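You operate a simulated robot arm through the tools that you are given. There is no shell and no other tool.

You are at the controls of a simulated robot arm. One attempt, no reset.

Task
Stop the pump and the blower, unplug them and switch off the wall lamp.
Fine: both switches off before the plug comes out; it goes into the grey holder.

It is judged by the outcome, as a careful person would: the job done as asked, and still so three seconds after it is handed in. It fails if anything else is knocked over, pushed out of place, dropped, spilled or broken.

Robot
A 6-joint arm with a two-finger gripper, fixed in place. Base frame: the origin is on the floor under the middle of its stand, x ahead of it, y to its left, z up. Lengths are in m, angles in rad, forces in N, time in s.
It reaches about 1.417 m from its shoulder. Its first joint turns from -2.897 to 2.897 rad. Payload 3.43 kg.
Tool frame: the origin (TCP) lies between the finger pads and is the grasp point; the fingertips stand 0.02 m ahead of it; z points along the fingers, y is the line along which they close. The gripper opens to 0.19 m; its body begins 0.248 m behind the TCP.
Orientation is that of the tool frame in the base frame, as a unit quaternion [w, x, y, z]. With the fingers straight down and closing along the base's y, the tool's x points along the base's -x, its y along +y and its z along -z.

Tools
- The arm moves only by the tool arm_command. Its arguments are lists of equal length, an entry for each row: "angular": the turn, a rotation vector about the tool's x, y, z in rad, a list of three; "xyz": the shift along the tool's x, y, z in mm, a list of three; "fingers": the finger opening in mm, from 0 to 190. In form: {"angular": [[ax, ay, az], ...], "xyz": [[x, y, z], ...], "fingers": [fingers, ...]}. A call has 1 to 20 rows; each row is the pose to reach, as a shift and turn from the pose commanded when the call began, along the tool's axes at that moment. Each row takes 0.2 s and may step no farther than 0.05 m and 0.15 rad from the row before; otherwise, or with a gripper value out of range, the whole call is refused. Where a pose cannot be reached the arm comes as near as it can. A force on the tool above 60 N (or 10 N above the force at the start of the call, whichever is more), or a blocked arm, ends the call early, and 0.2 s more pass. The fingers move at their own pace (about 0.153 m/s each) and stop on an object; they squeeze with about 20 N. The grip force told is the motor's: it shows also when the fingers shut on nothing. Time passes only in rows, and 0.2 s behind the last, so rows that repeat a pose let the fingers close. It gives the time, the measured TCP pose, the force on the tool (base axes), the opening and the grip force at its end, in the units of the frame above (readings bear some noise), with the torque about the TCP (base axes, N m) and any sound that the robot's microphone picked up, and new pictures: "views" is both (left out), scene, wrist or none.
- Cameras (640 x 400 px; columns grow to the right, rows downward): "scene" is fixed at [0.2194, 0.6554, 1.5656]; the picture's right is [-0.79, -0.61, 0.00], its down [-0.22, 0.29, -0.93] and it looks along [0.57, -0.73, -0.37] (base axes); focal length 215 px, centre (320, 200). "wrist" rides on the gripper at [0.07, -0.008, -0.288] in the tool frame; the picture's right is [0.12, 0.99, 0.00], its down [-0.96, 0.12, -0.25] and it looks along [-0.25, 0.03, 0.97] (tool axes); focal length 261 px, centre (320, 200). There is no depth. A picture from a camera that has moved, and an enlarged one, comes with that camera's place and axes in the base frame and with its lens. The place of the scene camera against the robot may be out by one fixed shift of up to 0.018 m in any direction.
- slide_trunk(by): moves the trunk up (or, below 0, down) by that many m; the arm rides with it, the base frame stays. It gives what a move gives, with no picture.
- enlarge(camera, box): a new picture of the part [left, top, right, bottom] of that camera's present view, enlarged. It takes no simulated time.
- hand_in(): hands the job in; it is judged then, once.

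Places have to be worked out from the pictures, the camera data and where the tool is seen. Open the gripper and draw the arm clear of the work before you hand the job in, unless the task says otherwise.

The tools are called after "Request:" as a command line: name --argument value ..., lists and objects as JSON in quotes. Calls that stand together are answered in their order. arm_command: Moves the arm, as the interface text tells. Its arguments: {"type":"object","properties":{"angular":{"type":"array","items":{"type":"array","items":{"type":"number"}}},"xyz":{"type":"array","items":{"type":"array","items":{"type":"number"}}},"fingers":{"type":"array","items":{"type":"number"}},"views":{"type":"string","enum":["both","scene","wrist","none"]}},"required":["angular","xyz","fingers"]} The other tools are called the same way: slide_trunk (by) moves the trunk up or down; enlarge (camera, box) takes an enlarged picture of a part of a camera's view; hand_in () hands the job in.

At the start:

```text
t: 0.0
eef_pos: [0.5057, -0.0749, 1.6368]
orientation: [-0.001, 0.0, 1.0, 0.001]
force: [-0.1, 0.2, -0.1]
torque: [0.01, 0.02, 0.02]
opening: 0.1899
grip_force: 0.0
trunk travel left (down, up): [-0.375, 0.065]
```

scene: 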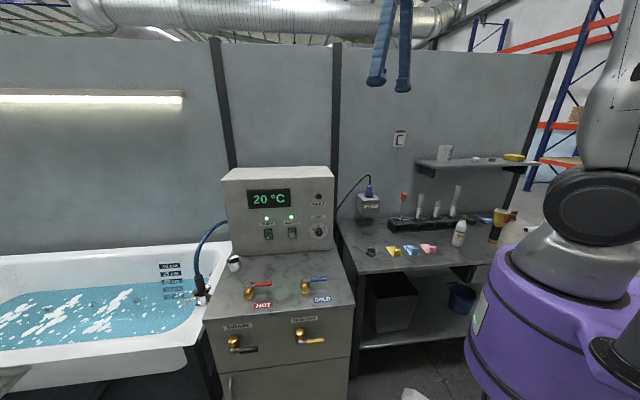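
wrist: 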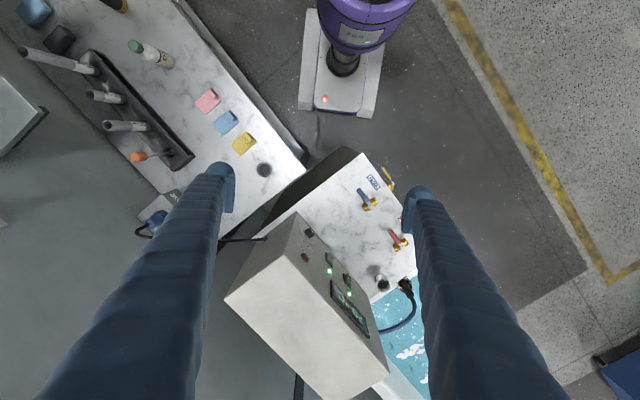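

I start by looking closer at the control box, the outlet with the plug, the wall lamp switch and the bench.

Request:
enlarge --camera "scene" --box '[210, 160, 350, 260]'

Request:
enlarge --camera "scene" --box '[330, 110, 450, 270]'

Request:
enlarge --camera "scene" --box '[390, 130, 550, 270]'

Request:
enlarge --camera "wrist" --box '[100, 60, 300, 260]'

Request:
enlarge --camera "wrist" --box '[220, 150, 440, 400]'

```text
4.00 times, centred on (280, 210) of scene
camera zoom: at [0.2194, 0.6554, 1.5656], right [-0.79, -0.61, 0.0], down [-0.22, 0.29, -0.93], along [0.57, -0.73, -0.37], focal length 858 px, centre (480, 160)
```

zoom: 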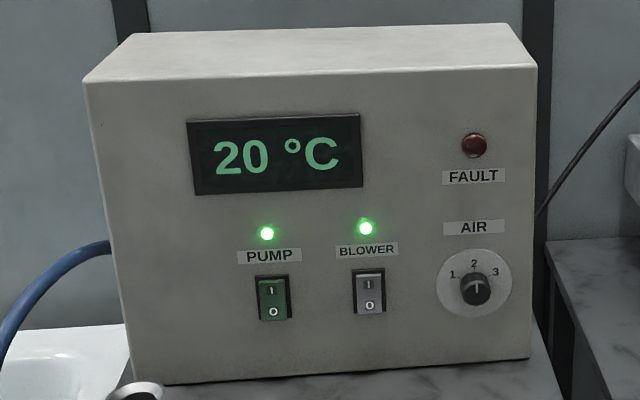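

```text
2.50 times, centred on (390, 190) of scene
camera zoom: at [0.2194, 0.6554, 1.5656], right [-0.79, -0.61, 0.0], down [-0.22, 0.29, -0.93], along [0.57, -0.73, -0.37], focal length 536 px, centre (145, 225)
```

zoom: 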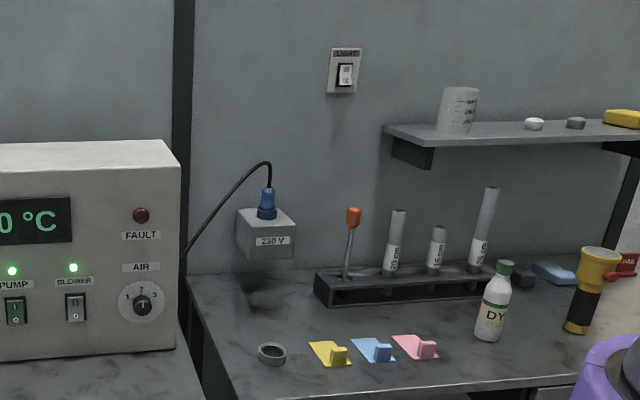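

```text
2.86 times, centred on (470, 200) of scene
camera zoom: at [0.2194, 0.6554, 1.5656], right [-0.79, -0.61, 0.0], down [-0.22, 0.29, -0.93], along [0.57, -0.73, -0.37], focal length 613 px, centre (-109, 200)
```

zoom: 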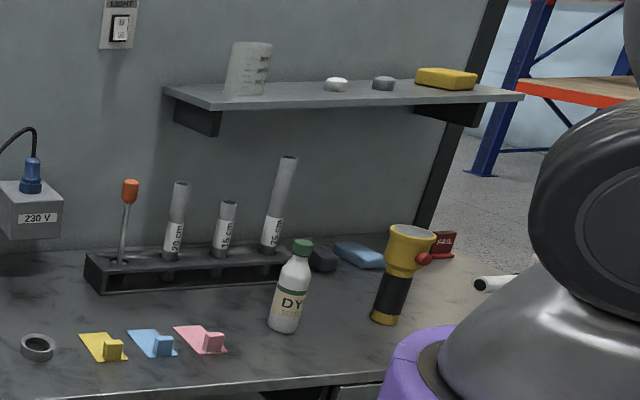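

```text
2.00 times, centred on (200, 160) of wrist
camera zoom: at [0.4341, -0.0832, 1.9228], right [-0.12, 0.99, 0.0], down [0.96, 0.12, 0.25], along [0.25, 0.03, -0.97], focal length 521 px, centre (560, 280)
```

zoom: 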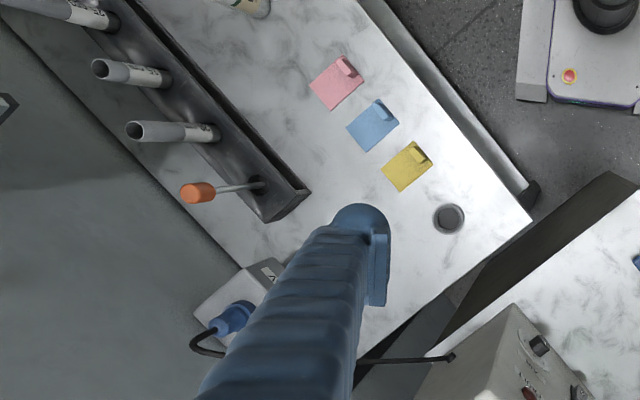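

```text
1.60 times, centred on (330, 275) of wrist
camera zoom: at [0.4341, -0.0832, 1.9228], right [-0.12, 0.99, 0.0], down [0.96, 0.12, 0.25], along [0.25, 0.03, -0.97], focal length 417 px, centre (304, 80)
```

zoom: 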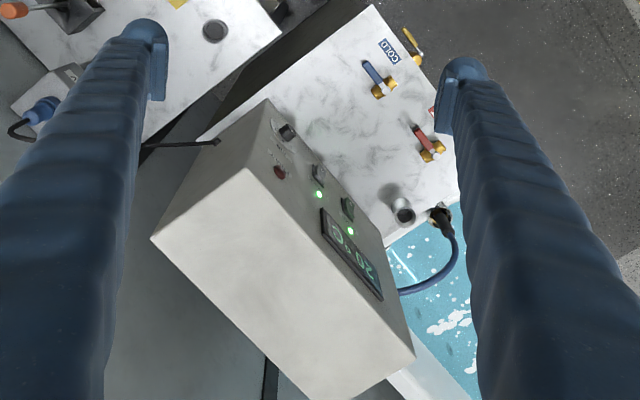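

The panel seems to sit at 45° to the base axes, with the switches near (0.985, 0.09, 1.01) and (0.90, 0.005, 1.01). I zoom in on the light switch, the plug and holder candidates to be sure of them.

Request:
enlarge --camera "scene" --box '[380, 115, 420, 155]'

Request:
enlarge --camera "scene" --box '[350, 230, 450, 270]'

Request:
enlarge --camera "scene" --box '[335, 165, 395, 225]'

Request:
enlarge --camera "scene" --box '[190, 220, 340, 320]'

Request:
enlarge --camera "scene" --box '[250, 220, 310, 250]'

Request:
enlarge --camera "scene" --box '[340, 0, 440, 100]'

```text
10.00 times, centred on (400, 135) of scene
camera zoom: at [0.2194, 0.6554, 1.5656], right [-0.79, -0.61, 0.0], down [-0.22, 0.29, -0.93], along [0.57, -0.73, -0.37], focal length 2146 px, centre (-480, 850)
```

zoom: 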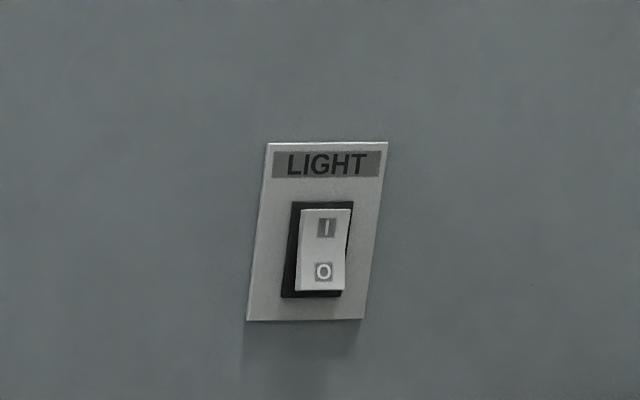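

```text
6.40 times, centred on (400, 250) of scene
camera zoom: at [0.2194, 0.6554, 1.5656], right [-0.79, -0.61, 0.0], down [-0.22, 0.29, -0.93], along [0.57, -0.73, -0.37], focal length 1374 px, centre (-192, -120)
```

zoom: 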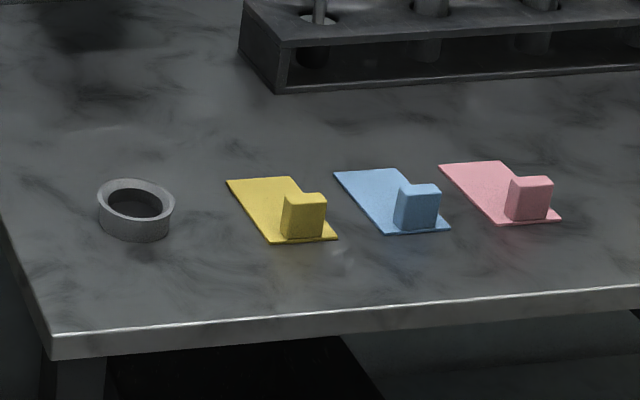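

```text
6.67 times, centred on (365, 195) of scene
camera zoom: at [0.2194, 0.6554, 1.5656], right [-0.79, -0.61, 0.0], down [-0.22, 0.29, -0.93], along [0.57, -0.73, -0.37], focal length 1431 px, centre (20, 233)
```

zoom: 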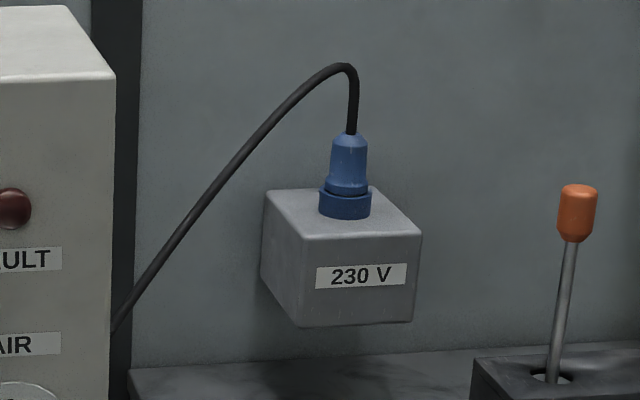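

```text
4.00 times, centred on (265, 270) of scene
camera zoom: at [0.2194, 0.6554, 1.5656], right [-0.79, -0.61, 0.0], down [-0.22, 0.29, -0.93], along [0.57, -0.73, -0.37], focal length 858 px, centre (540, -80)
```

zoom: 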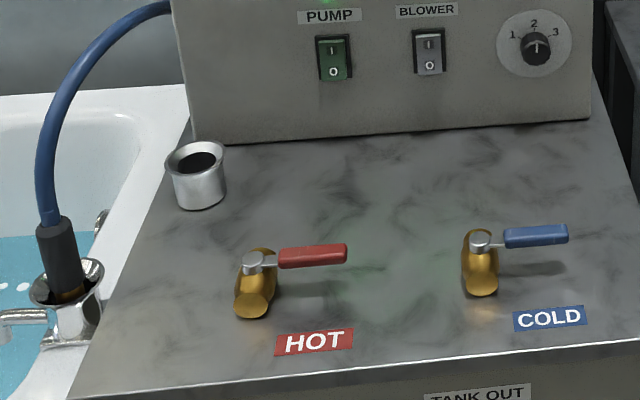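

```text
10.67 times, centred on (280, 235) of scene
camera zoom: at [0.2194, 0.6554, 1.5656], right [-0.79, -0.61, 0.0], down [-0.22, 0.29, -0.93], along [0.57, -0.73, -0.37], focal length 2289 px, centre (747, -173)
```

zoom: 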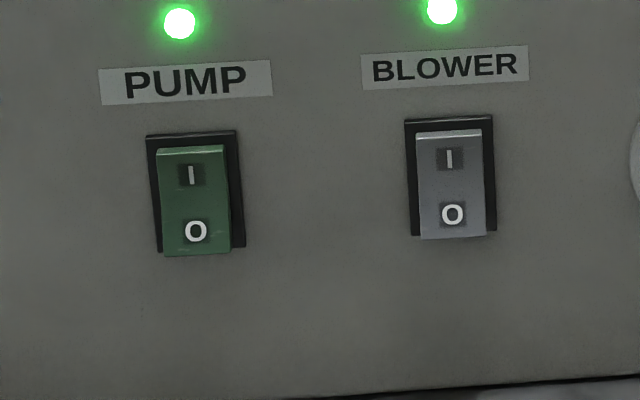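

```text
4.00 times, centred on (390, 50) of scene
camera zoom: at [0.2194, 0.6554, 1.5656], right [-0.79, -0.61, 0.0], down [-0.22, 0.29, -0.93], along [0.57, -0.73, -0.37], focal length 858 px, centre (40, 800)
```

zoom: 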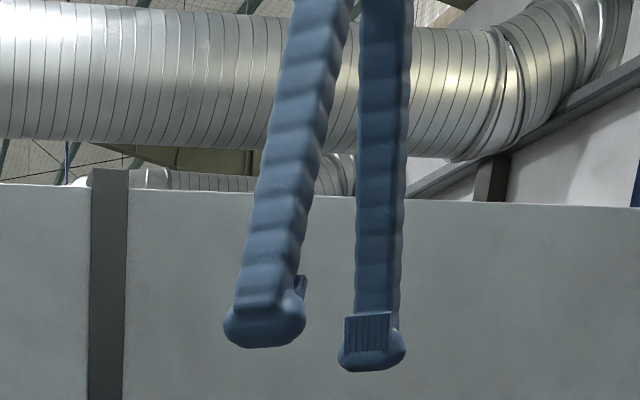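

The O halves stand out on all three rockers (all are on), the plug stands upright in the 230 V box and the grey ring on the bench looks like the holder. I look at the fingertips to know their shape before planning the presses.

Request:
enlarge --camera "wrist" --box '[170, 140, 270, 240]'

Request:
enlarge --camera "wrist" --box '[370, 150, 470, 250]'

Request:
enlarge --camera "scene" --box '[355, 60, 425, 110]'

```text
4.00 times, centred on (220, 190) of wrist
camera zoom: at [0.4341, -0.0832, 1.9228], right [-0.12, 0.99, 0.0], down [0.96, 0.12, 0.25], along [0.25, 0.03, -0.97], focal length 1043 px, centre (720, 240)
```

zoom: 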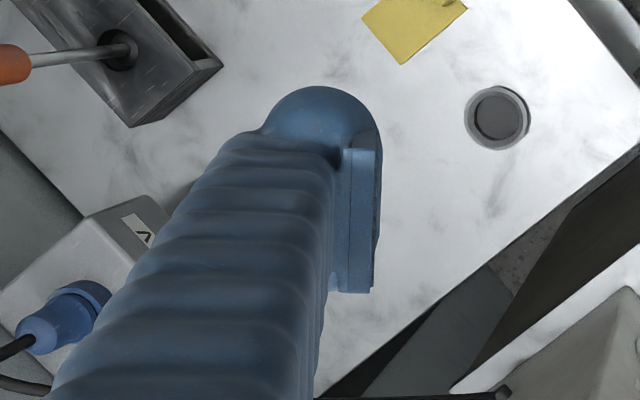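

```text
4.00 times, centred on (420, 200) of wrist
camera zoom: at [0.4341, -0.0832, 1.9228], right [-0.12, 0.99, 0.0], down [0.96, 0.12, 0.25], along [0.25, 0.03, -0.97], focal length 1043 px, centre (-80, 200)
```

zoom: 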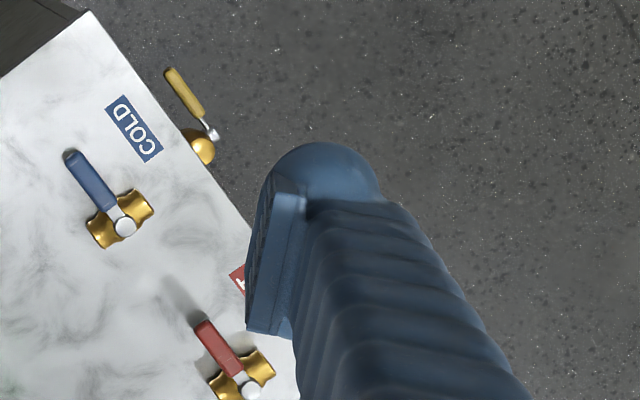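

```text
8.00 times, centred on (390, 85) of scene
camera zoom: at [0.2194, 0.6554, 1.5656], right [-0.79, -0.61, 0.0], down [-0.22, 0.29, -0.93], along [0.57, -0.73, -0.37], focal length 1717 px, centre (-240, 1120)
```

zoom: 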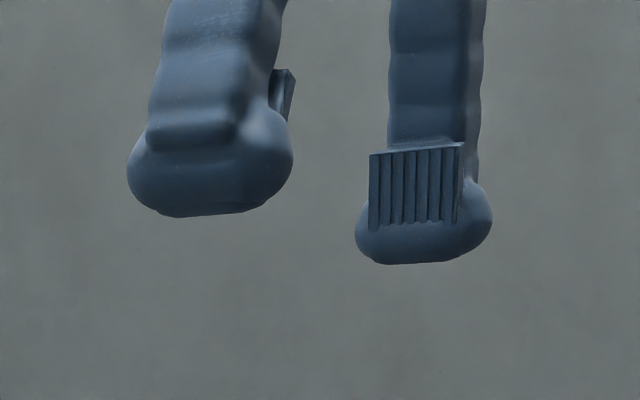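

All three rockers are on and the fingertips are wide domes, so I'll press with one tip, tool tilted down toward the panel. First I move to free space in front of the panel while yawing 45° to face it.

Request:
arm_command --angular '[[0, 0, 0.0785], [0, 0, 0.157], [0, 0, 0.2355], [0, 0, 0.314], [0, 0, 0.3925], [0, 0, 0.471], [0, 0, 0.5495], [0, 0, 0.628], [0, 0, 0.7065], [0, 0, 0.785]]' --xyz '[[-19.4, 27.5, 25], [-38.8, 55, 50], [-58.2, 82.5, 75], [-77.6, 110, 100], [-97, 137.5, 125], [-116.4, 165, 150], [-135.8, 192.5, 175], [-155.2, 220, 200], [-174.6, 247.5, 225], [-194, 275, 250]]' --fingers '[190, 190, 190, 190, 190, 190, 190, 190, 190, 190]'

```text
t: 2.2
eef_pos: [0.701, 0.2, 1.3843]
orientation: [-0.001, 0.383, 0.924, 0.0]
force: [0.8, 0.6, 0.4]
torque: [-0.05, 0.13, 0.01]
opening: 0.19
grip_force: 0.0
trunk travel left (down, up): [-0.375, 0.065]
camera wrist: at [0.6459, 0.2455, 1.6712], right [0.62, 0.79, 0.0], down [0.76, -0.6, 0.25], along [0.19, -0.15, -0.97], focal length 261 px, centre (320, 200)
```

scene: 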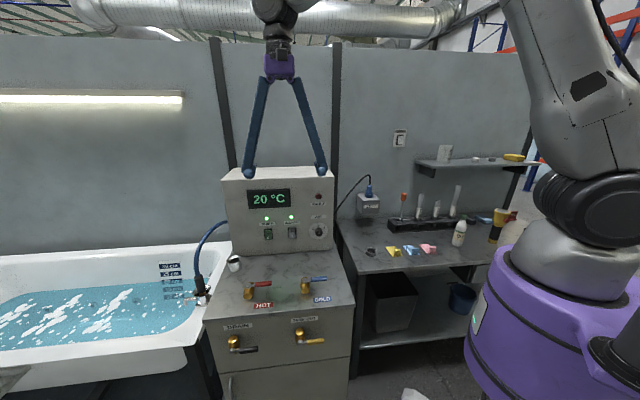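
wrist: 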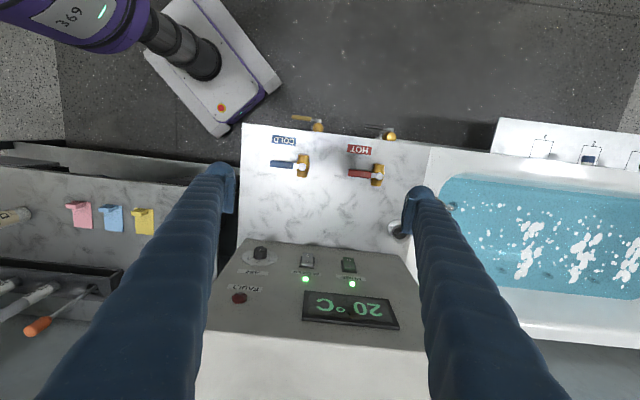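

The panel faces along (-0.71, 0.71) as estimated. Now I pitch the tool up to 60° from vertical so it points down 30° into the panel, closing the fingers, still well clear (about 0.28 m).

Request:
arm_command --angular '[[0, -0.131, 0], [0, -0.262, 0], [0, -0.393, 0], [0, -0.524, 0], [0, -0.655, 0], [0, -0.785, 0], [0, -0.916, 0], [0, -1.047, 0]]' --xyz '[[0, 0, 10], [0, 0, 20], [0, 0, 30], [0, 0, 40], [0, 0, 50], [0, 0, 60], [0, 0, 70], [0, 0, 80]]' --fingers '[150, 100, 50, 0, 0, 0, 0, 0]'

```text
t: 4.0
eef_pos: [0.701, 0.2018, 1.3069]
orientation: [0.463, 0.33, 0.8, -0.191]
force: [0.1, -0.2, 0.7]
torque: [-0.07, -0.05, -0.1]
opening: 0.0001
grip_force: 19.4
trunk travel left (down, up): [-0.375, 0.065]
camera wrist: at [0.4923, 0.3967, 1.3874], right [0.66, 0.75, -0.1], down [0.27, -0.11, 0.96], along [0.7, -0.66, -0.27], focal length 261 px, centre (320, 200)
```

scene: 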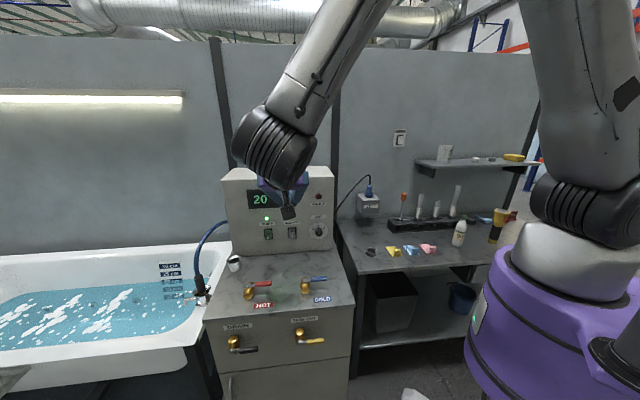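
wrist: 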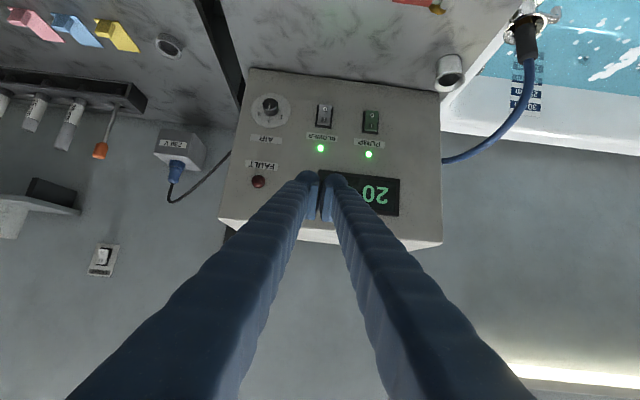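

The tool now faces the panel with good clearance and the switches are visible (upside down). I enlarge the wrist view to locate the rockers precisely.

Request:
enlarge --camera "wrist" --box '[270, 80, 430, 180]'

Request:
enlarge --camera "wrist" --box '[280, 150, 360, 210]'

Request:
enlarge --camera "wrist" --box '[60, 110, 240, 290]'

Request:
enlarge --camera "wrist" --box '[0, 0, 240, 150]'

```text
4.00 times, centred on (350, 130) of wrist
camera zoom: at [0.4923, 0.3967, 1.3874], right [0.66, 0.75, -0.1], down [0.27, -0.11, 0.96], along [0.7, -0.66, -0.27], focal length 1043 px, centre (200, 480)
```

zoom: 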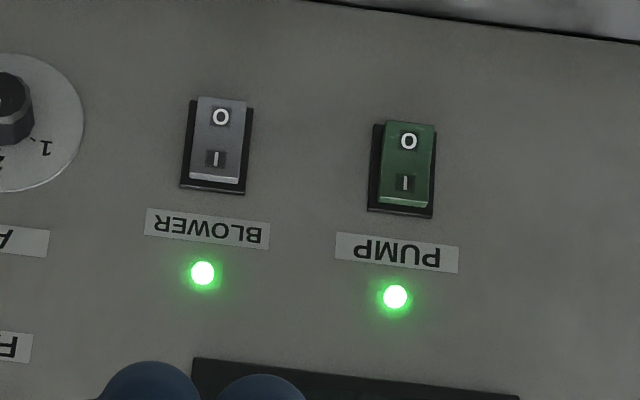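

```text
6.67 times, centred on (320, 180) of wrist
camera zoom: at [0.4923, 0.3967, 1.3874], right [0.66, 0.75, -0.1], down [0.27, -0.11, 0.96], along [0.7, -0.66, -0.27], focal length 1738 px, centre (320, 333)
```

zoom: 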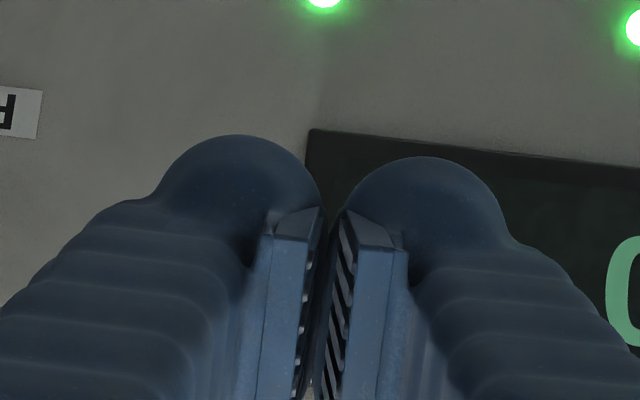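

```text
2.22 times, centred on (150, 200) of wrist
camera zoom: at [0.4923, 0.3967, 1.3874], right [0.66, 0.75, -0.1], down [0.27, -0.11, 0.96], along [0.7, -0.66, -0.27], focal length 579 px, centre (698, 200)
```

zoom: 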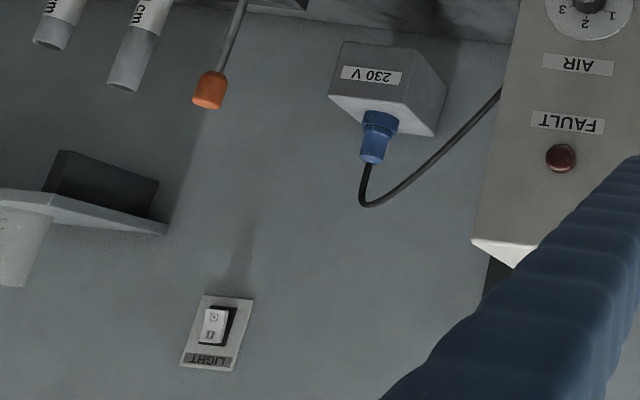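

```text
2.67 times, centred on (120, 75) of wrist
camera zoom: at [0.4923, 0.3967, 1.3874], right [0.66, 0.75, -0.1], down [0.27, -0.11, 0.96], along [0.7, -0.66, -0.27], focal length 695 px, centre (853, 533)
```

zoom: 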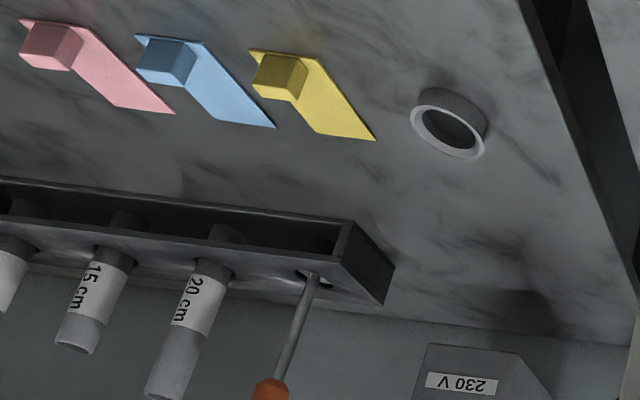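

I place the pump's O at about (e=0.751 along the panel, z≈1.008) and the blower's at e=0.636, panel face at n≈-0.631. I move to a standoff of about 60 mm in front of the pump's O with the right finger lined up on it.

Request:
arm_command --angular '[[0, 0, 0], [0, 0, 0], [0, 0, 0], [0, 0, 0], [0, 0, 0], [0, 0, 0], [0, 0, 0], [0, 0, 0], [0, 0, 0]]' --xyz '[[20.7, 10.5, 34.6], [41.3, 21, 69.3], [62, 31.4, 103.9], [82.7, 41.9, 138.6], [103.3, 52.4, 173.2], [124, 62.9, 207.9], [144.7, 73.3, 242.5], [165.3, 83.8, 277.2], [186, 94.3, 311.8]]' --fingers '[0, 0, 0, 0, 0, 0, 0, 0, 0]'

```text
t: 6.0
eef_pos: [0.8914, 0.1418, 0.9877]
orientation: [0.461, 0.331, 0.801, -0.191]
force: [0.5, 0.6, -0.3]
torque: [0.0, 0.02, -0.02]
opening: 0.0003
grip_force: 19.8
trunk travel left (down, up): [-0.375, 0.065]
camera wrist: at [0.6841, 0.3368, 1.07], right [0.66, 0.74, -0.1], down [0.27, -0.11, 0.96], along [0.7, -0.66, -0.27], focal length 261 px, centre (320, 200)
```

scene: 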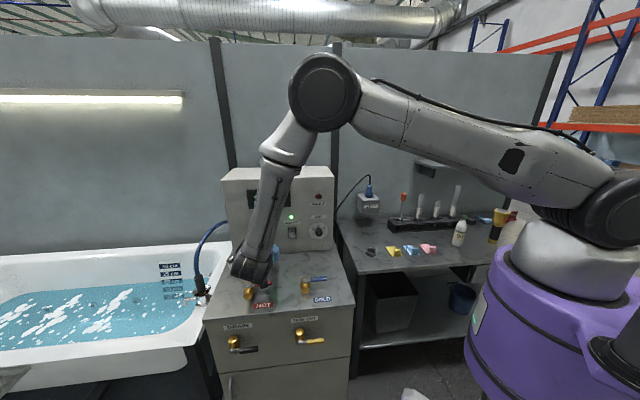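
wrist: 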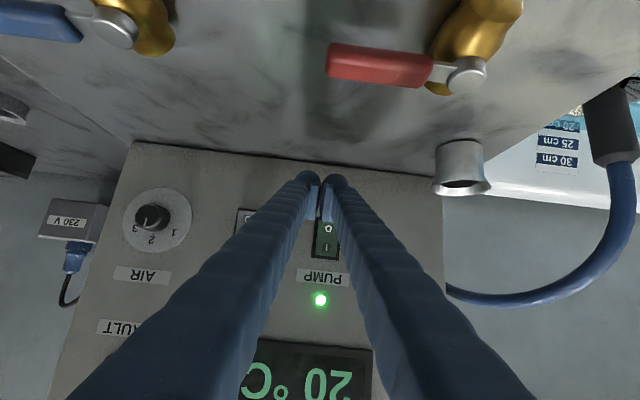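

The force is nil and the tips hover in front of the pump rocker. I enlarge to check the lateral alignment of the right fingertip with the rocker.

Request:
enlarge --camera "wrist" --box '[270, 150, 390, 310]'

Request:
enlarge --camera "scene" --box '[210, 180, 340, 310]'

```text
2.50 times, centred on (330, 230) of wrist
camera zoom: at [0.6841, 0.3368, 1.07], right [0.66, 0.74, -0.1], down [0.27, -0.11, 0.96], along [0.7, -0.66, -0.27], focal length 652 px, centre (295, 125)
```

zoom: 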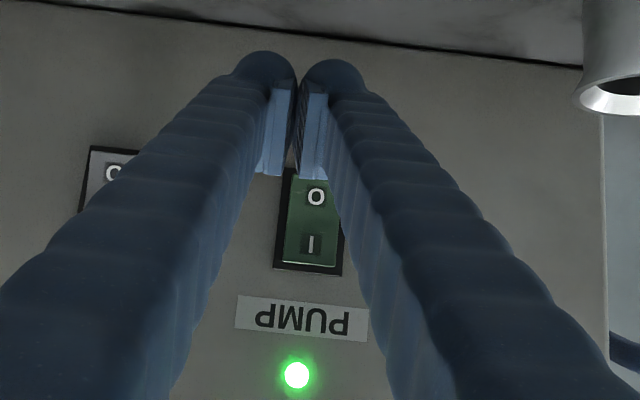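

```text
3.08 times, centred on (275, 245) of scene
camera zoom: at [0.2194, 0.6554, 1.5656], right [-0.79, -0.61, 0.0], down [-0.22, 0.29, -0.93], along [0.57, -0.73, -0.37], focal length 660 px, centre (458, 62)
```

zoom: 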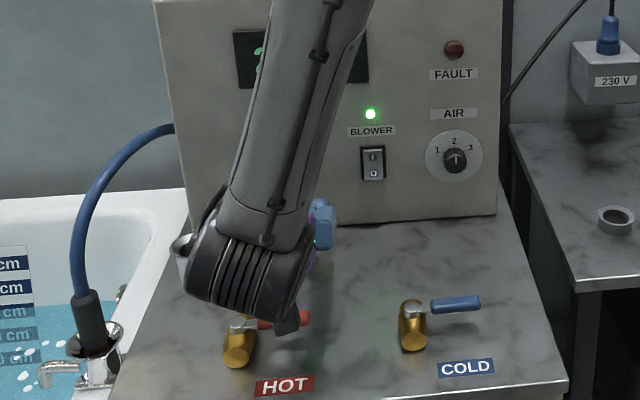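

The pump's O label triangulates to z≈1.0065, e≈0.750, and the right fingertip lines up with it. I advance straight toward the panel about 58 mm and check for contact.

Request:
arm_command --angular '[[0, 0, 0], [0, 0, 0], [0, 0, 0], [0, 0, 0], [0, 0, 0]]' --xyz '[[-10, 0, 17.3], [-17.5, 0, 30.3], [-22.5, 0, 39], [-26, 0, 45], [-29, 0, 50.2]]' --fingers '[0, 0, 0, 0, 0]' --views "wrist"

Request:
enlarge --camera "wrist" --box '[270, 150, 390, 310]'

```text
t: 7.2
eef_pos: [0.9318, 0.1, 0.989]
orientation: [0.461, 0.331, 0.801, -0.192]
force: [-1.8, 1.4, -1.0]
torque: [-0.02, -0.02, -0.01]
opening: 0.0
grip_force: 19.7
trunk travel left (down, up): [-0.375, 0.065]
camera wrist: at [0.7243, 0.2952, 1.0708], right [0.66, 0.74, -0.1], down [0.27, -0.11, 0.96], along [0.7, -0.66, -0.27], focal length 261 px, centre (320, 200)
```

wrist: 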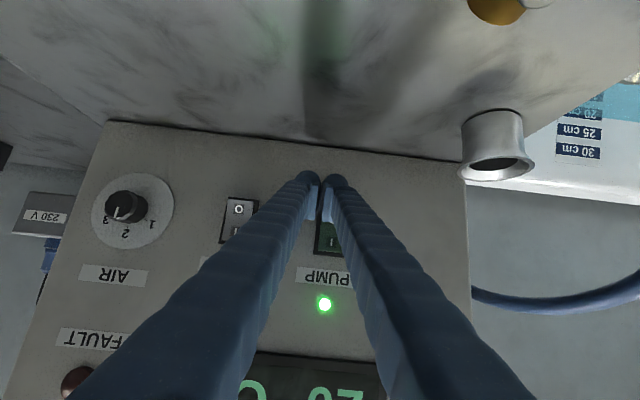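

```text
2.50 times, centred on (330, 230) of wrist
camera zoom: at [0.7243, 0.2952, 1.0708], right [0.66, 0.74, -0.1], down [0.27, -0.11, 0.96], along [0.7, -0.66, -0.27], focal length 652 px, centre (295, 125)
```

zoom: 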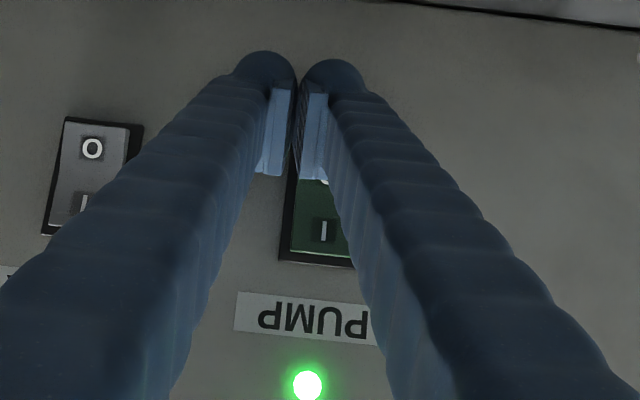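

A slight reaction (about 2 N along the panel normal) suggests first contact. I press on in 2.5 mm steps and listen for a click.

Request:
arm_command --angular '[[0, 0, 0], [0, 0, 0], [0, 0, 0], [0, 0, 0]]' --xyz '[[-1.25, 0, 2.2], [-2.5, 0, 4.3], [-3.75, 0, 6.5], [-5, 0, 8.7]]' --fingers '[0, 0, 0, 0]' --views "wrist"

```text
t: 8.2
eef_pos: [0.9364, 0.095, 0.9887]
orientation: [0.461, 0.331, 0.801, -0.191]
force: [-15.4, 12.1, -0.1]
torque: [-0.07, -0.19, 0.21]
opening: 0.0
grip_force: 20.2
trunk travel left (down, up): [-0.375, 0.065]
camera wrist: at [0.7293, 0.2905, 1.0709], right [0.66, 0.75, -0.1], down [0.27, -0.11, 0.96], along [0.7, -0.66, -0.27], focal length 261 px, centre (320, 200)
```

wrist: 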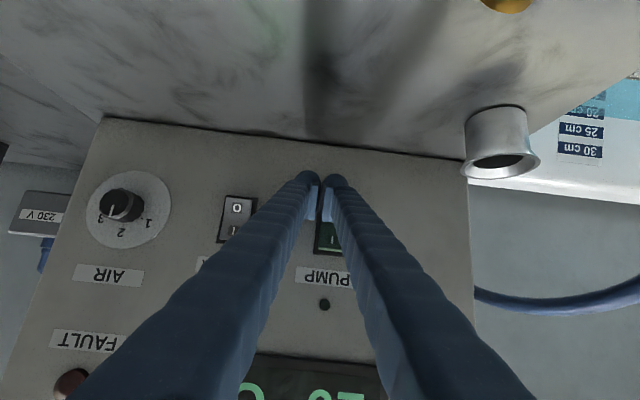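

The pump LED has gone dark. I back straight off 60 mm and check that the switch stays latched.

Request:
arm_command --angular '[[0, 0, 0], [0, 0, 0], [0, 0, 0]]' --xyz '[[10, 0, -17.3], [22.5, 0, -39], [32.5, 0, -56.3]]' --fingers '[0, 0, 0]' --views "wrist"

Request:
enlarge --camera "wrist" --box '[220, 150, 400, 310]'

```text
t: 9.0
eef_pos: [0.8915, 0.1397, 0.9902]
orientation: [0.462, 0.332, 0.8, -0.193]
force: [0.1, 0.6, 0.9]
torque: [0.02, 0.0, -0.01]
opening: 0.0
grip_force: 20.1
trunk travel left (down, up): [-0.375, 0.065]
camera wrist: at [0.6845, 0.3352, 1.072], right [0.66, 0.74, -0.1], down [0.27, -0.11, 0.96], along [0.7, -0.66, -0.27], focal length 261 px, centre (320, 200)
```

wrist: 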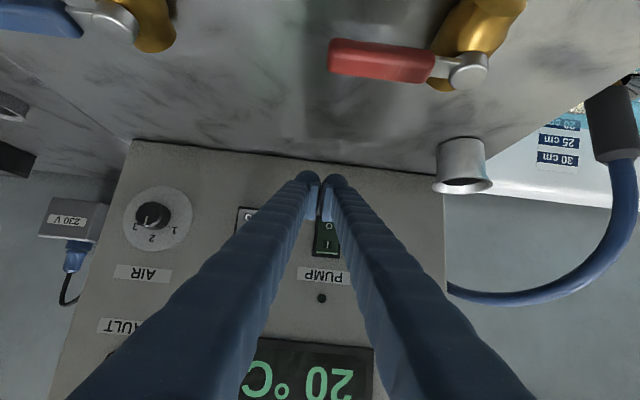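

```text
2.50 times, centred on (310, 230) of wrist
camera zoom: at [0.6845, 0.3352, 1.072], right [0.66, 0.74, -0.1], down [0.27, -0.11, 0.96], along [0.7, -0.66, -0.27], focal length 652 px, centre (345, 125)
```

zoom: 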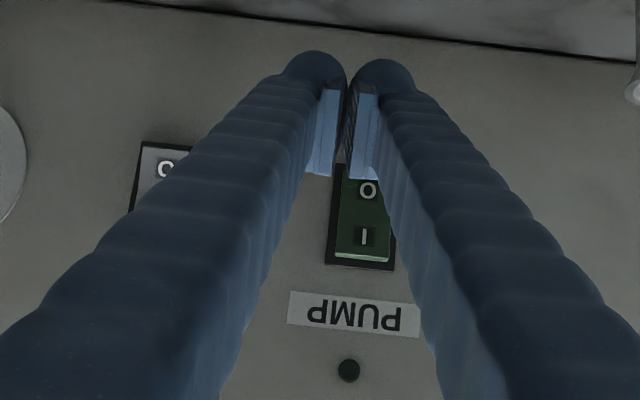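

Pump is latched off (LED dark, I half out). Next I shift 112 mm along the panel to the blower and press its O the same way.

Request:
arm_command --angular '[[0, 0, 0], [0, 0, 0], [0, 0, 0], [0, 0, 0], [0, 0, 0], [0, 0, 0]]' --xyz '[[0, -40, 0], [0, -80, 0], [0, -112, 0], [-10, -112, 17.3], [-19, -112, 32.9], [-25, -112, 43.3]]' --fingers '[0, 0, 0, 0, 0, 0]' --views "wrist"

Request:
enlarge --camera "wrist" --box '[270, 150, 390, 310]'

```text
t: 10.4
eef_pos: [0.8488, 0.0258, 0.9878]
orientation: [0.461, 0.331, 0.801, -0.192]
force: [-0.5, -0.3, 0.0]
torque: [0.0, -0.03, -0.02]
opening: 0.0001
grip_force: 19.7
trunk travel left (down, up): [-0.375, 0.065]
camera wrist: at [0.6418, 0.2201, 1.0703], right [0.66, 0.74, -0.1], down [0.27, -0.11, 0.96], along [0.7, -0.66, -0.27], focal length 261 px, centre (320, 200)
```

wrist: 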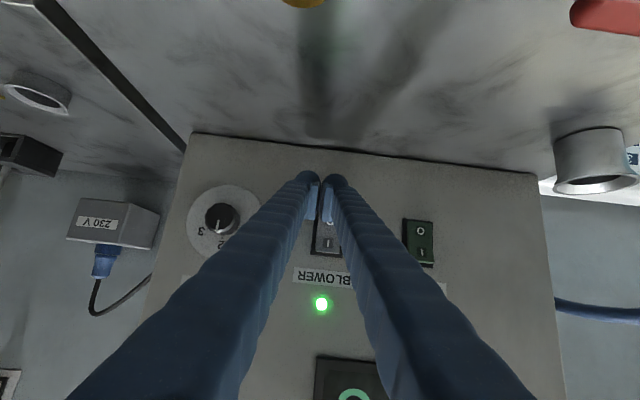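

```text
2.50 times, centred on (330, 230) of wrist
camera zoom: at [0.6418, 0.2201, 1.0703], right [0.66, 0.74, -0.1], down [0.27, -0.11, 0.96], along [0.7, -0.66, -0.27], focal length 652 px, centre (295, 125)
```

zoom: 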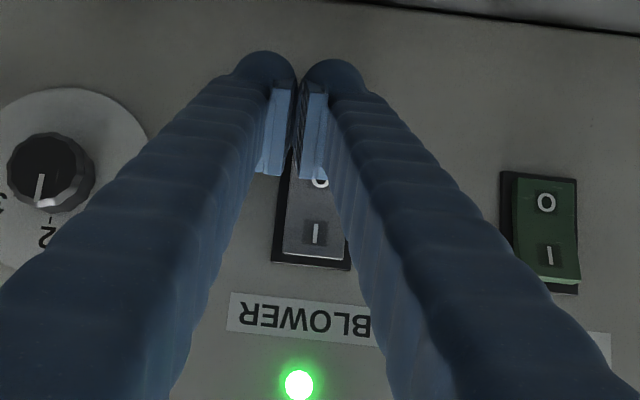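

The right fingertip is lined up on the blower's O (pump stays off beside it). I press in small steps, up to 14 mm further.

Request:
arm_command --angular '[[0, 0, 0], [0, 0, 0], [0, 0, 0], [0, 0, 0], [0, 0, 0]]' --xyz '[[-2, 0, 3.5], [-3.5, 0, 6.1], [-5, 0, 8.7], [-6.25, 0, 10.8], [-7.25, 0, 12.6]]' --fingers '[0, 0, 0, 0, 0]' --views "wrist"

```text
t: 11.6
eef_pos: [0.8586, 0.0163, 0.9887]
orientation: [0.461, 0.331, 0.801, -0.192]
force: [-15.4, 13.4, -1.3]
torque: [-0.1, -0.14, 0.22]
opening: 0.0001
grip_force: 19.7
trunk travel left (down, up): [-0.375, 0.065]
camera wrist: at [0.6502, 0.2113, 1.0711], right [0.66, 0.75, -0.1], down [0.27, -0.11, 0.96], along [0.7, -0.66, -0.27], focal length 261 px, centre (320, 200)
```

wrist: 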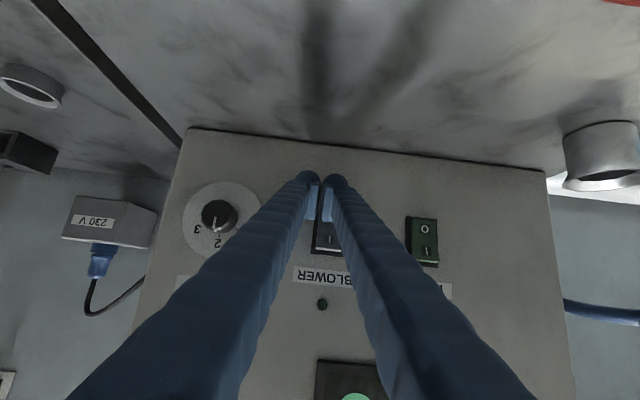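

The blower LED is dark too. I back off and check both rockers.

Request:
arm_command --angular '[[0, 0, 0], [0, 0, 0], [0, 0, 0], [0, 0, 0]]' --xyz '[[10, 0, -17.3], [25, 0, -43.3], [42, 0, -72.7], [60, 0, -103.9]]' --fingers '[0, 0, 0, 0]'

Request:
enlarge --camera "wrist" --box '[240, 140, 420, 320]'

Request:
enlarge --camera "wrist" --box '[0, 100, 200, 300]'

```text
t: 12.6
eef_pos: [0.7808, 0.1038, 0.9934]
orientation: [0.458, 0.331, 0.801, -0.196]
force: [-0.9, -0.5, 0.3]
torque: [0.0, -0.05, -0.04]
opening: 0.0
grip_force: 19.9
out of reach, approached as far as the arm can: row 4
trunk travel left (down, up): [-0.375, 0.065]
camera wrist: at [0.5741, 0.3004, 1.0756], right [0.66, 0.74, -0.11], down [0.28, -0.1, 0.95], along [0.7, -0.66, -0.28], focal length 261 px, centre (320, 200)
```

scene: 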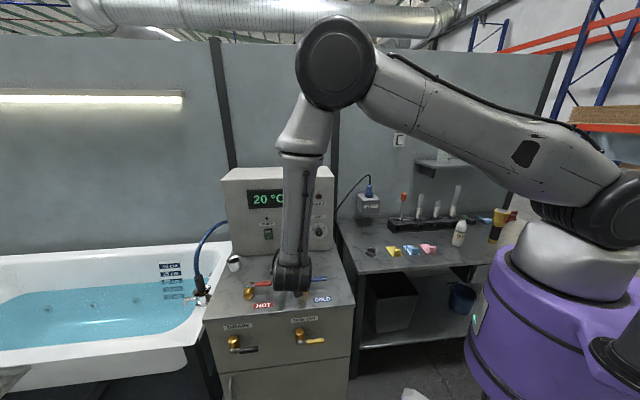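
wrist: 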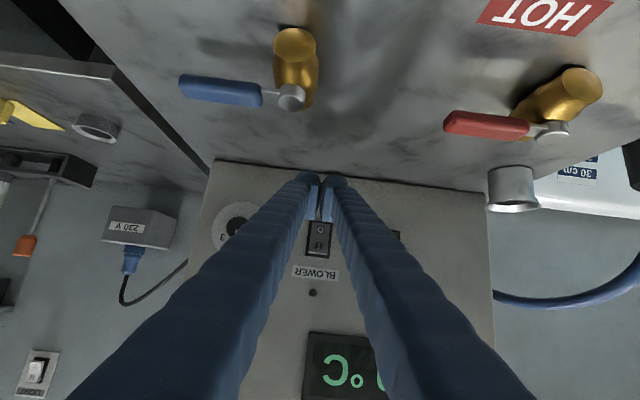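

```text
2.22 times, centred on (330, 230) of wrist
camera zoom: at [0.5741, 0.3004, 1.0756], right [0.66, 0.74, -0.11], down [0.28, -0.1, 0.95], along [0.7, -0.66, -0.28], focal length 579 px, centre (298, 133)
```

zoom: 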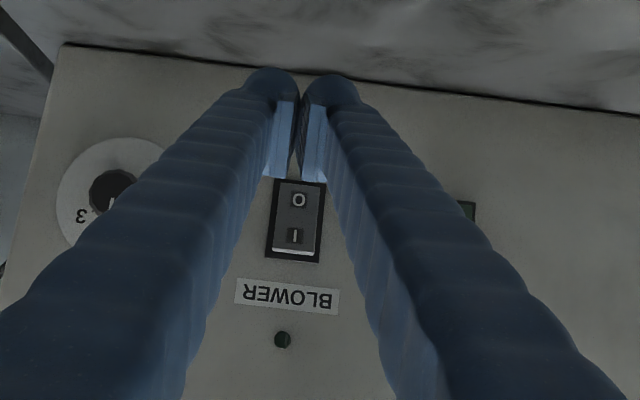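

```text
2.00 times, centred on (100, 200) of wrist
camera zoom: at [0.5741, 0.3004, 1.0756], right [0.66, 0.74, -0.11], down [0.28, -0.1, 0.95], along [0.7, -0.66, -0.28], focal length 521 px, centre (760, 200)
```

zoom: 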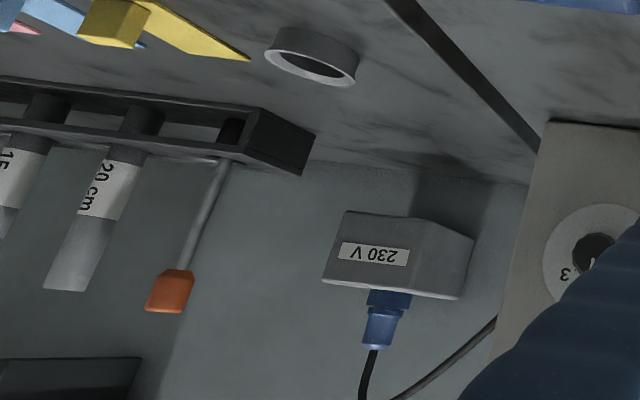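

Both rockers are latched off. Light switch triangulates to about (0.693, -0.806, 1.422), plug top to (0.778, -0.586, 1.135) and holder rim to (0.601, -0.290, 0.883). Next is the light: I raise the arm clear first.

Request:
arm_command --angular '[[0, 0, 0], [0, 0, 0], [0, 0, 0], [0, 0, 0], [0, 0, 0], [0, 0, 0], [0, 0, 0], [0, 0, 0], [0, 0, 0]]' --xyz '[[-38.6, 0, -22.3], [-77.2, 0, -44.6], [-115.8, 0, -66.8], [-154.3, 0, -89.1], [-192.9, 0, -111.4], [-231.5, 0, -133.7], [-270.1, 0, -155.9], [-308.7, 0, -178.2], [-347.3, 0, -200.5]]' --fingers '[0, 0, 0, 0, 0, 0, 0, 0, 0]'

```text
t: 14.6
eef_pos: [0.7789, 0.1019, 1.3943]
orientation: [0.462, 0.331, 0.8, -0.191]
force: [-0.1, 0.0, 0.4]
torque: [0.05, 0.02, 0.06]
opening: 0.0001
grip_force: 19.8
trunk travel left (down, up): [-0.375, 0.065]
camera wrist: at [0.571, 0.297, 1.476], right [0.66, 0.74, -0.1], down [0.27, -0.11, 0.96], along [0.7, -0.66, -0.27], focal length 261 px, centre (320, 200)
```

scene: 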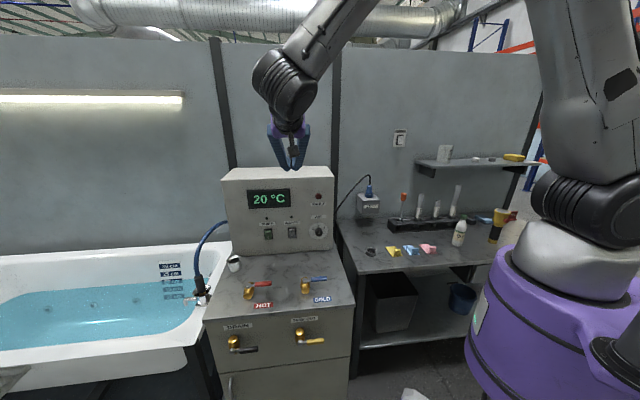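
wrist: 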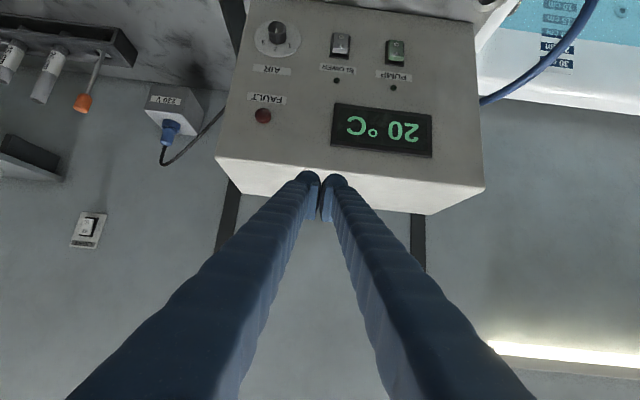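

The arm is clear above the box. I travel along the wall at z≈1.39 to about 0.2 m in front of the light switch, same orientation.

Request:
arm_command --angular '[[0, 0, 0], [0, 0, 0], [0, 0, 0], [0, 0, 0], [0, 0, 0], [0, 0, 0], [0, 0, 0], [0, 0, 0], [0, 0, 0], [0, 0, 0], [0, 0, 0], [0, 0, 0], [0, 0, 0], [0, 0, 0], [0, 0, 0], [0, 0, 0]]' --xyz '[[-11.6, -42.8, 20.1], [-23.2, -85.6, 40.2], [-34.8, -128.4, 60.3], [-46.4, -171.2, 80.4], [-58, -214, 100.5], [-69.6, -256.8, 120.6], [-81.2, -299.6, 140.7], [-92.8, -342.4, 160.8], [-104.4, -385.2, 180.9], [-116, -428, 201], [-127.6, -470.8, 221.1], [-139.2, -513.6, 241.2], [-150.8, -556.4, 261.3], [-162.4, -599.2, 281.4], [-174, -642, 301.5], [-185.6, -684.8, 321.6]]' --fingers '[0, 0, 0, 0, 0, 0, 0, 0, 0, 0, 0, 0, 0, 0, 0, 0]'

Request:
enlarge --camera "wrist" --box '[240, 130, 400, 290]'

```text
t: 18.0
eef_pos: [0.6088, -0.5817, 1.3888]
orientation: [0.461, 0.382, 0.775, -0.205]
force: [-0.8, 1.3, 0.9]
torque: [0.01, -0.02, 0.0]
opening: 0.0
grip_force: 20.2
out of reach, approached as far as the arm can: row 13, 14, 15, 16
trunk travel left (down, up): [-0.375, 0.065]
camera wrist: at [0.421, -0.3656, 1.4679], right [0.74, 0.67, -0.07], down [0.23, -0.15, 0.96], along [0.63, -0.73, -0.26], focal length 261 px, centre (320, 200)
```

scene: 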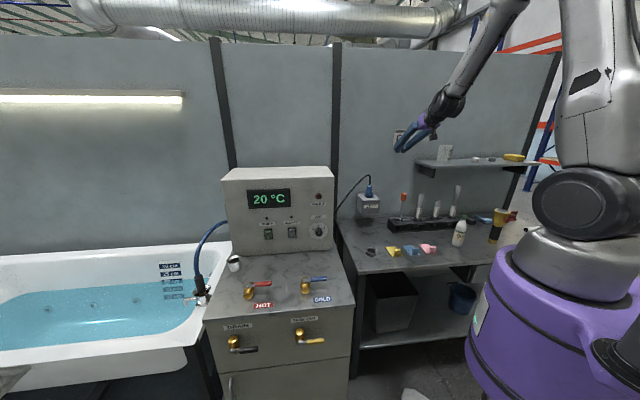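
wrist: 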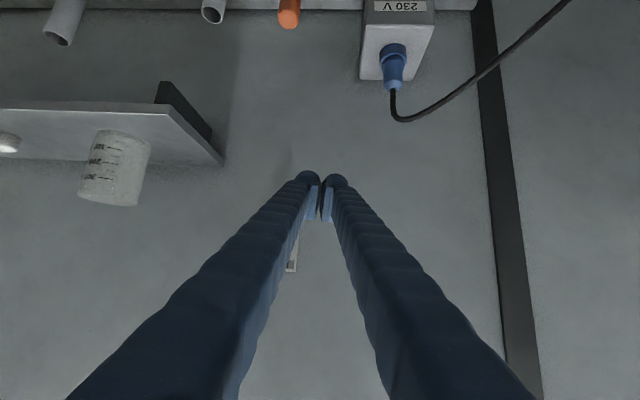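

```text
2.50 times, centred on (320, 210) of wrist
camera zoom: at [0.421, -0.3656, 1.4679], right [0.74, 0.67, -0.07], down [0.23, -0.15, 0.96], along [0.63, -0.73, -0.26], focal length 652 px, centre (320, 175)
```

zoom: 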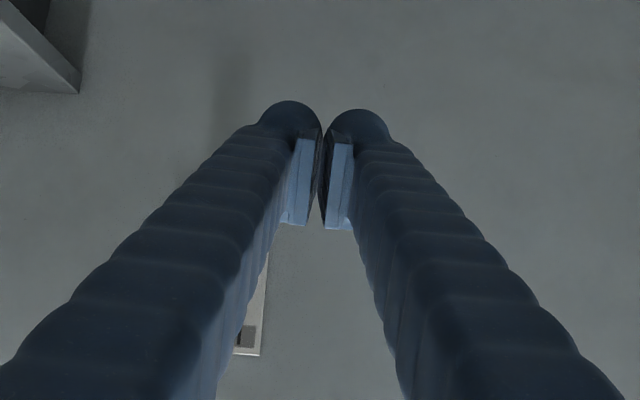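

The arm ran into a wrist limit here (the tool swung a few degrees and stopped short); it came by way of a twisted wrist branch. I go back along the same path to an open spot, where I'll bring the tool vertical and come round with the wrist untwisted.

Request:
arm_command --angular '[[0, 0, 0], [0, 0, 0], [0, 0, 0], [0, 0, 0], [0, 0, 0], [0, 0, 0], [0, 0, 0], [0, 0, 0], [0, 0, 0], [0, 0, 0]]' --xyz '[[11.6, 42.8, -20.1], [23.2, 85.6, -40.2], [34.8, 128.4, -60.3], [46.4, 171.2, -80.4], [58, 214, -100.5], [69.6, 256.8, -120.6], [81.2, 299.6, -140.7], [92.8, 342.4, -160.8], [104.4, 385.2, -180.9], [116, 428, -201]]' --fingers '[0, 0, 0, 0, 0, 0, 0, 0, 0, 0]' --views "scene"

```text
t: 20.2
eef_pos: [0.8014, -0.1372, 1.3991]
orientation: [0.459, 0.382, 0.776, -0.205]
force: [0.9, 0.0, -0.5]
torque: [-0.08, 0.03, -0.04]
opening: 0.0
grip_force: 20.2
trunk travel left (down, up): [-0.375, 0.065]
```

scene: 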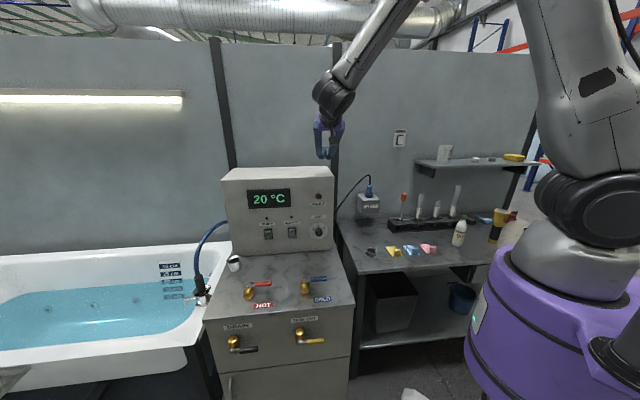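

The tool is back near the box top, clear of it. I now pitch it to vertical while drawing back 150 mm from the panel.

Request:
arm_command --angular '[[0, 0.131, 0], [0, 0.262, 0], [0, 0.393, 0], [0, 0.524, 0], [0, 0.655, 0], [0, 0.785, 0], [0, 0.916, 0], [0, 1.047, 0]]' --xyz '[[9.4, 0, -16.2], [18.8, 0, -32.5], [28.1, 0, -48.7], [37.5, 0, -65], [46.9, 0, -81.2], [56.2, 0, -97.4], [65.6, 0, -113.7], [75, 0, -130]]' --fingers '[0, 0, 0, 0, 0, 0, 0, 0]' --views "both"

```text
t: 22.0
eef_pos: [0.7075, -0.0191, 1.3989]
orientation: [0.009, 0.433, 0.901, 0.015]
force: [0.2, -0.1, 0.3]
torque: [0.07, 0.06, -0.04]
opening: 0.0002
grip_force: 19.8
trunk travel left (down, up): [-0.375, 0.065]
camera wrist: at [0.6481, 0.0252, 1.6846], right [0.7, 0.71, 0.03], down [0.68, -0.68, 0.25], along [0.2, -0.16, -0.97], focal length 261 px, centre (320, 200)
```

scene: 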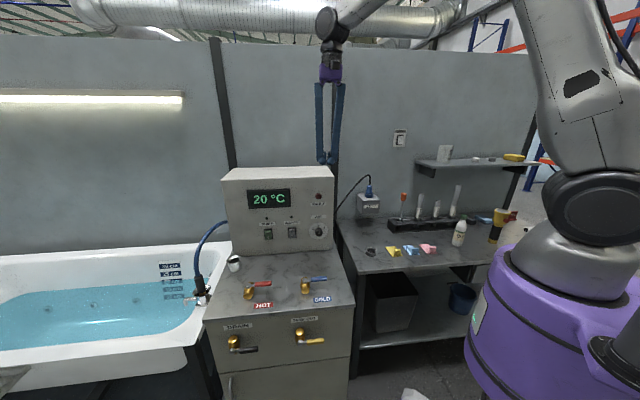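
wrist: 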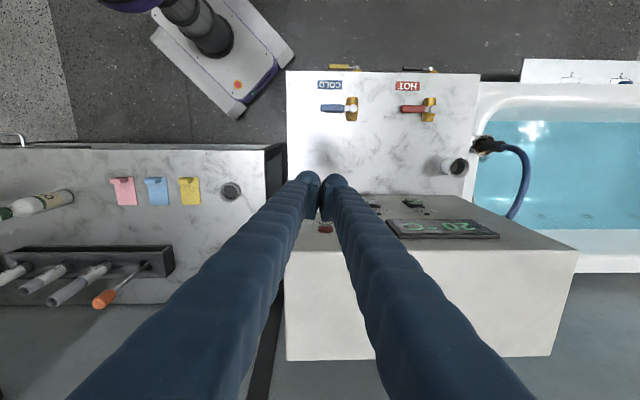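

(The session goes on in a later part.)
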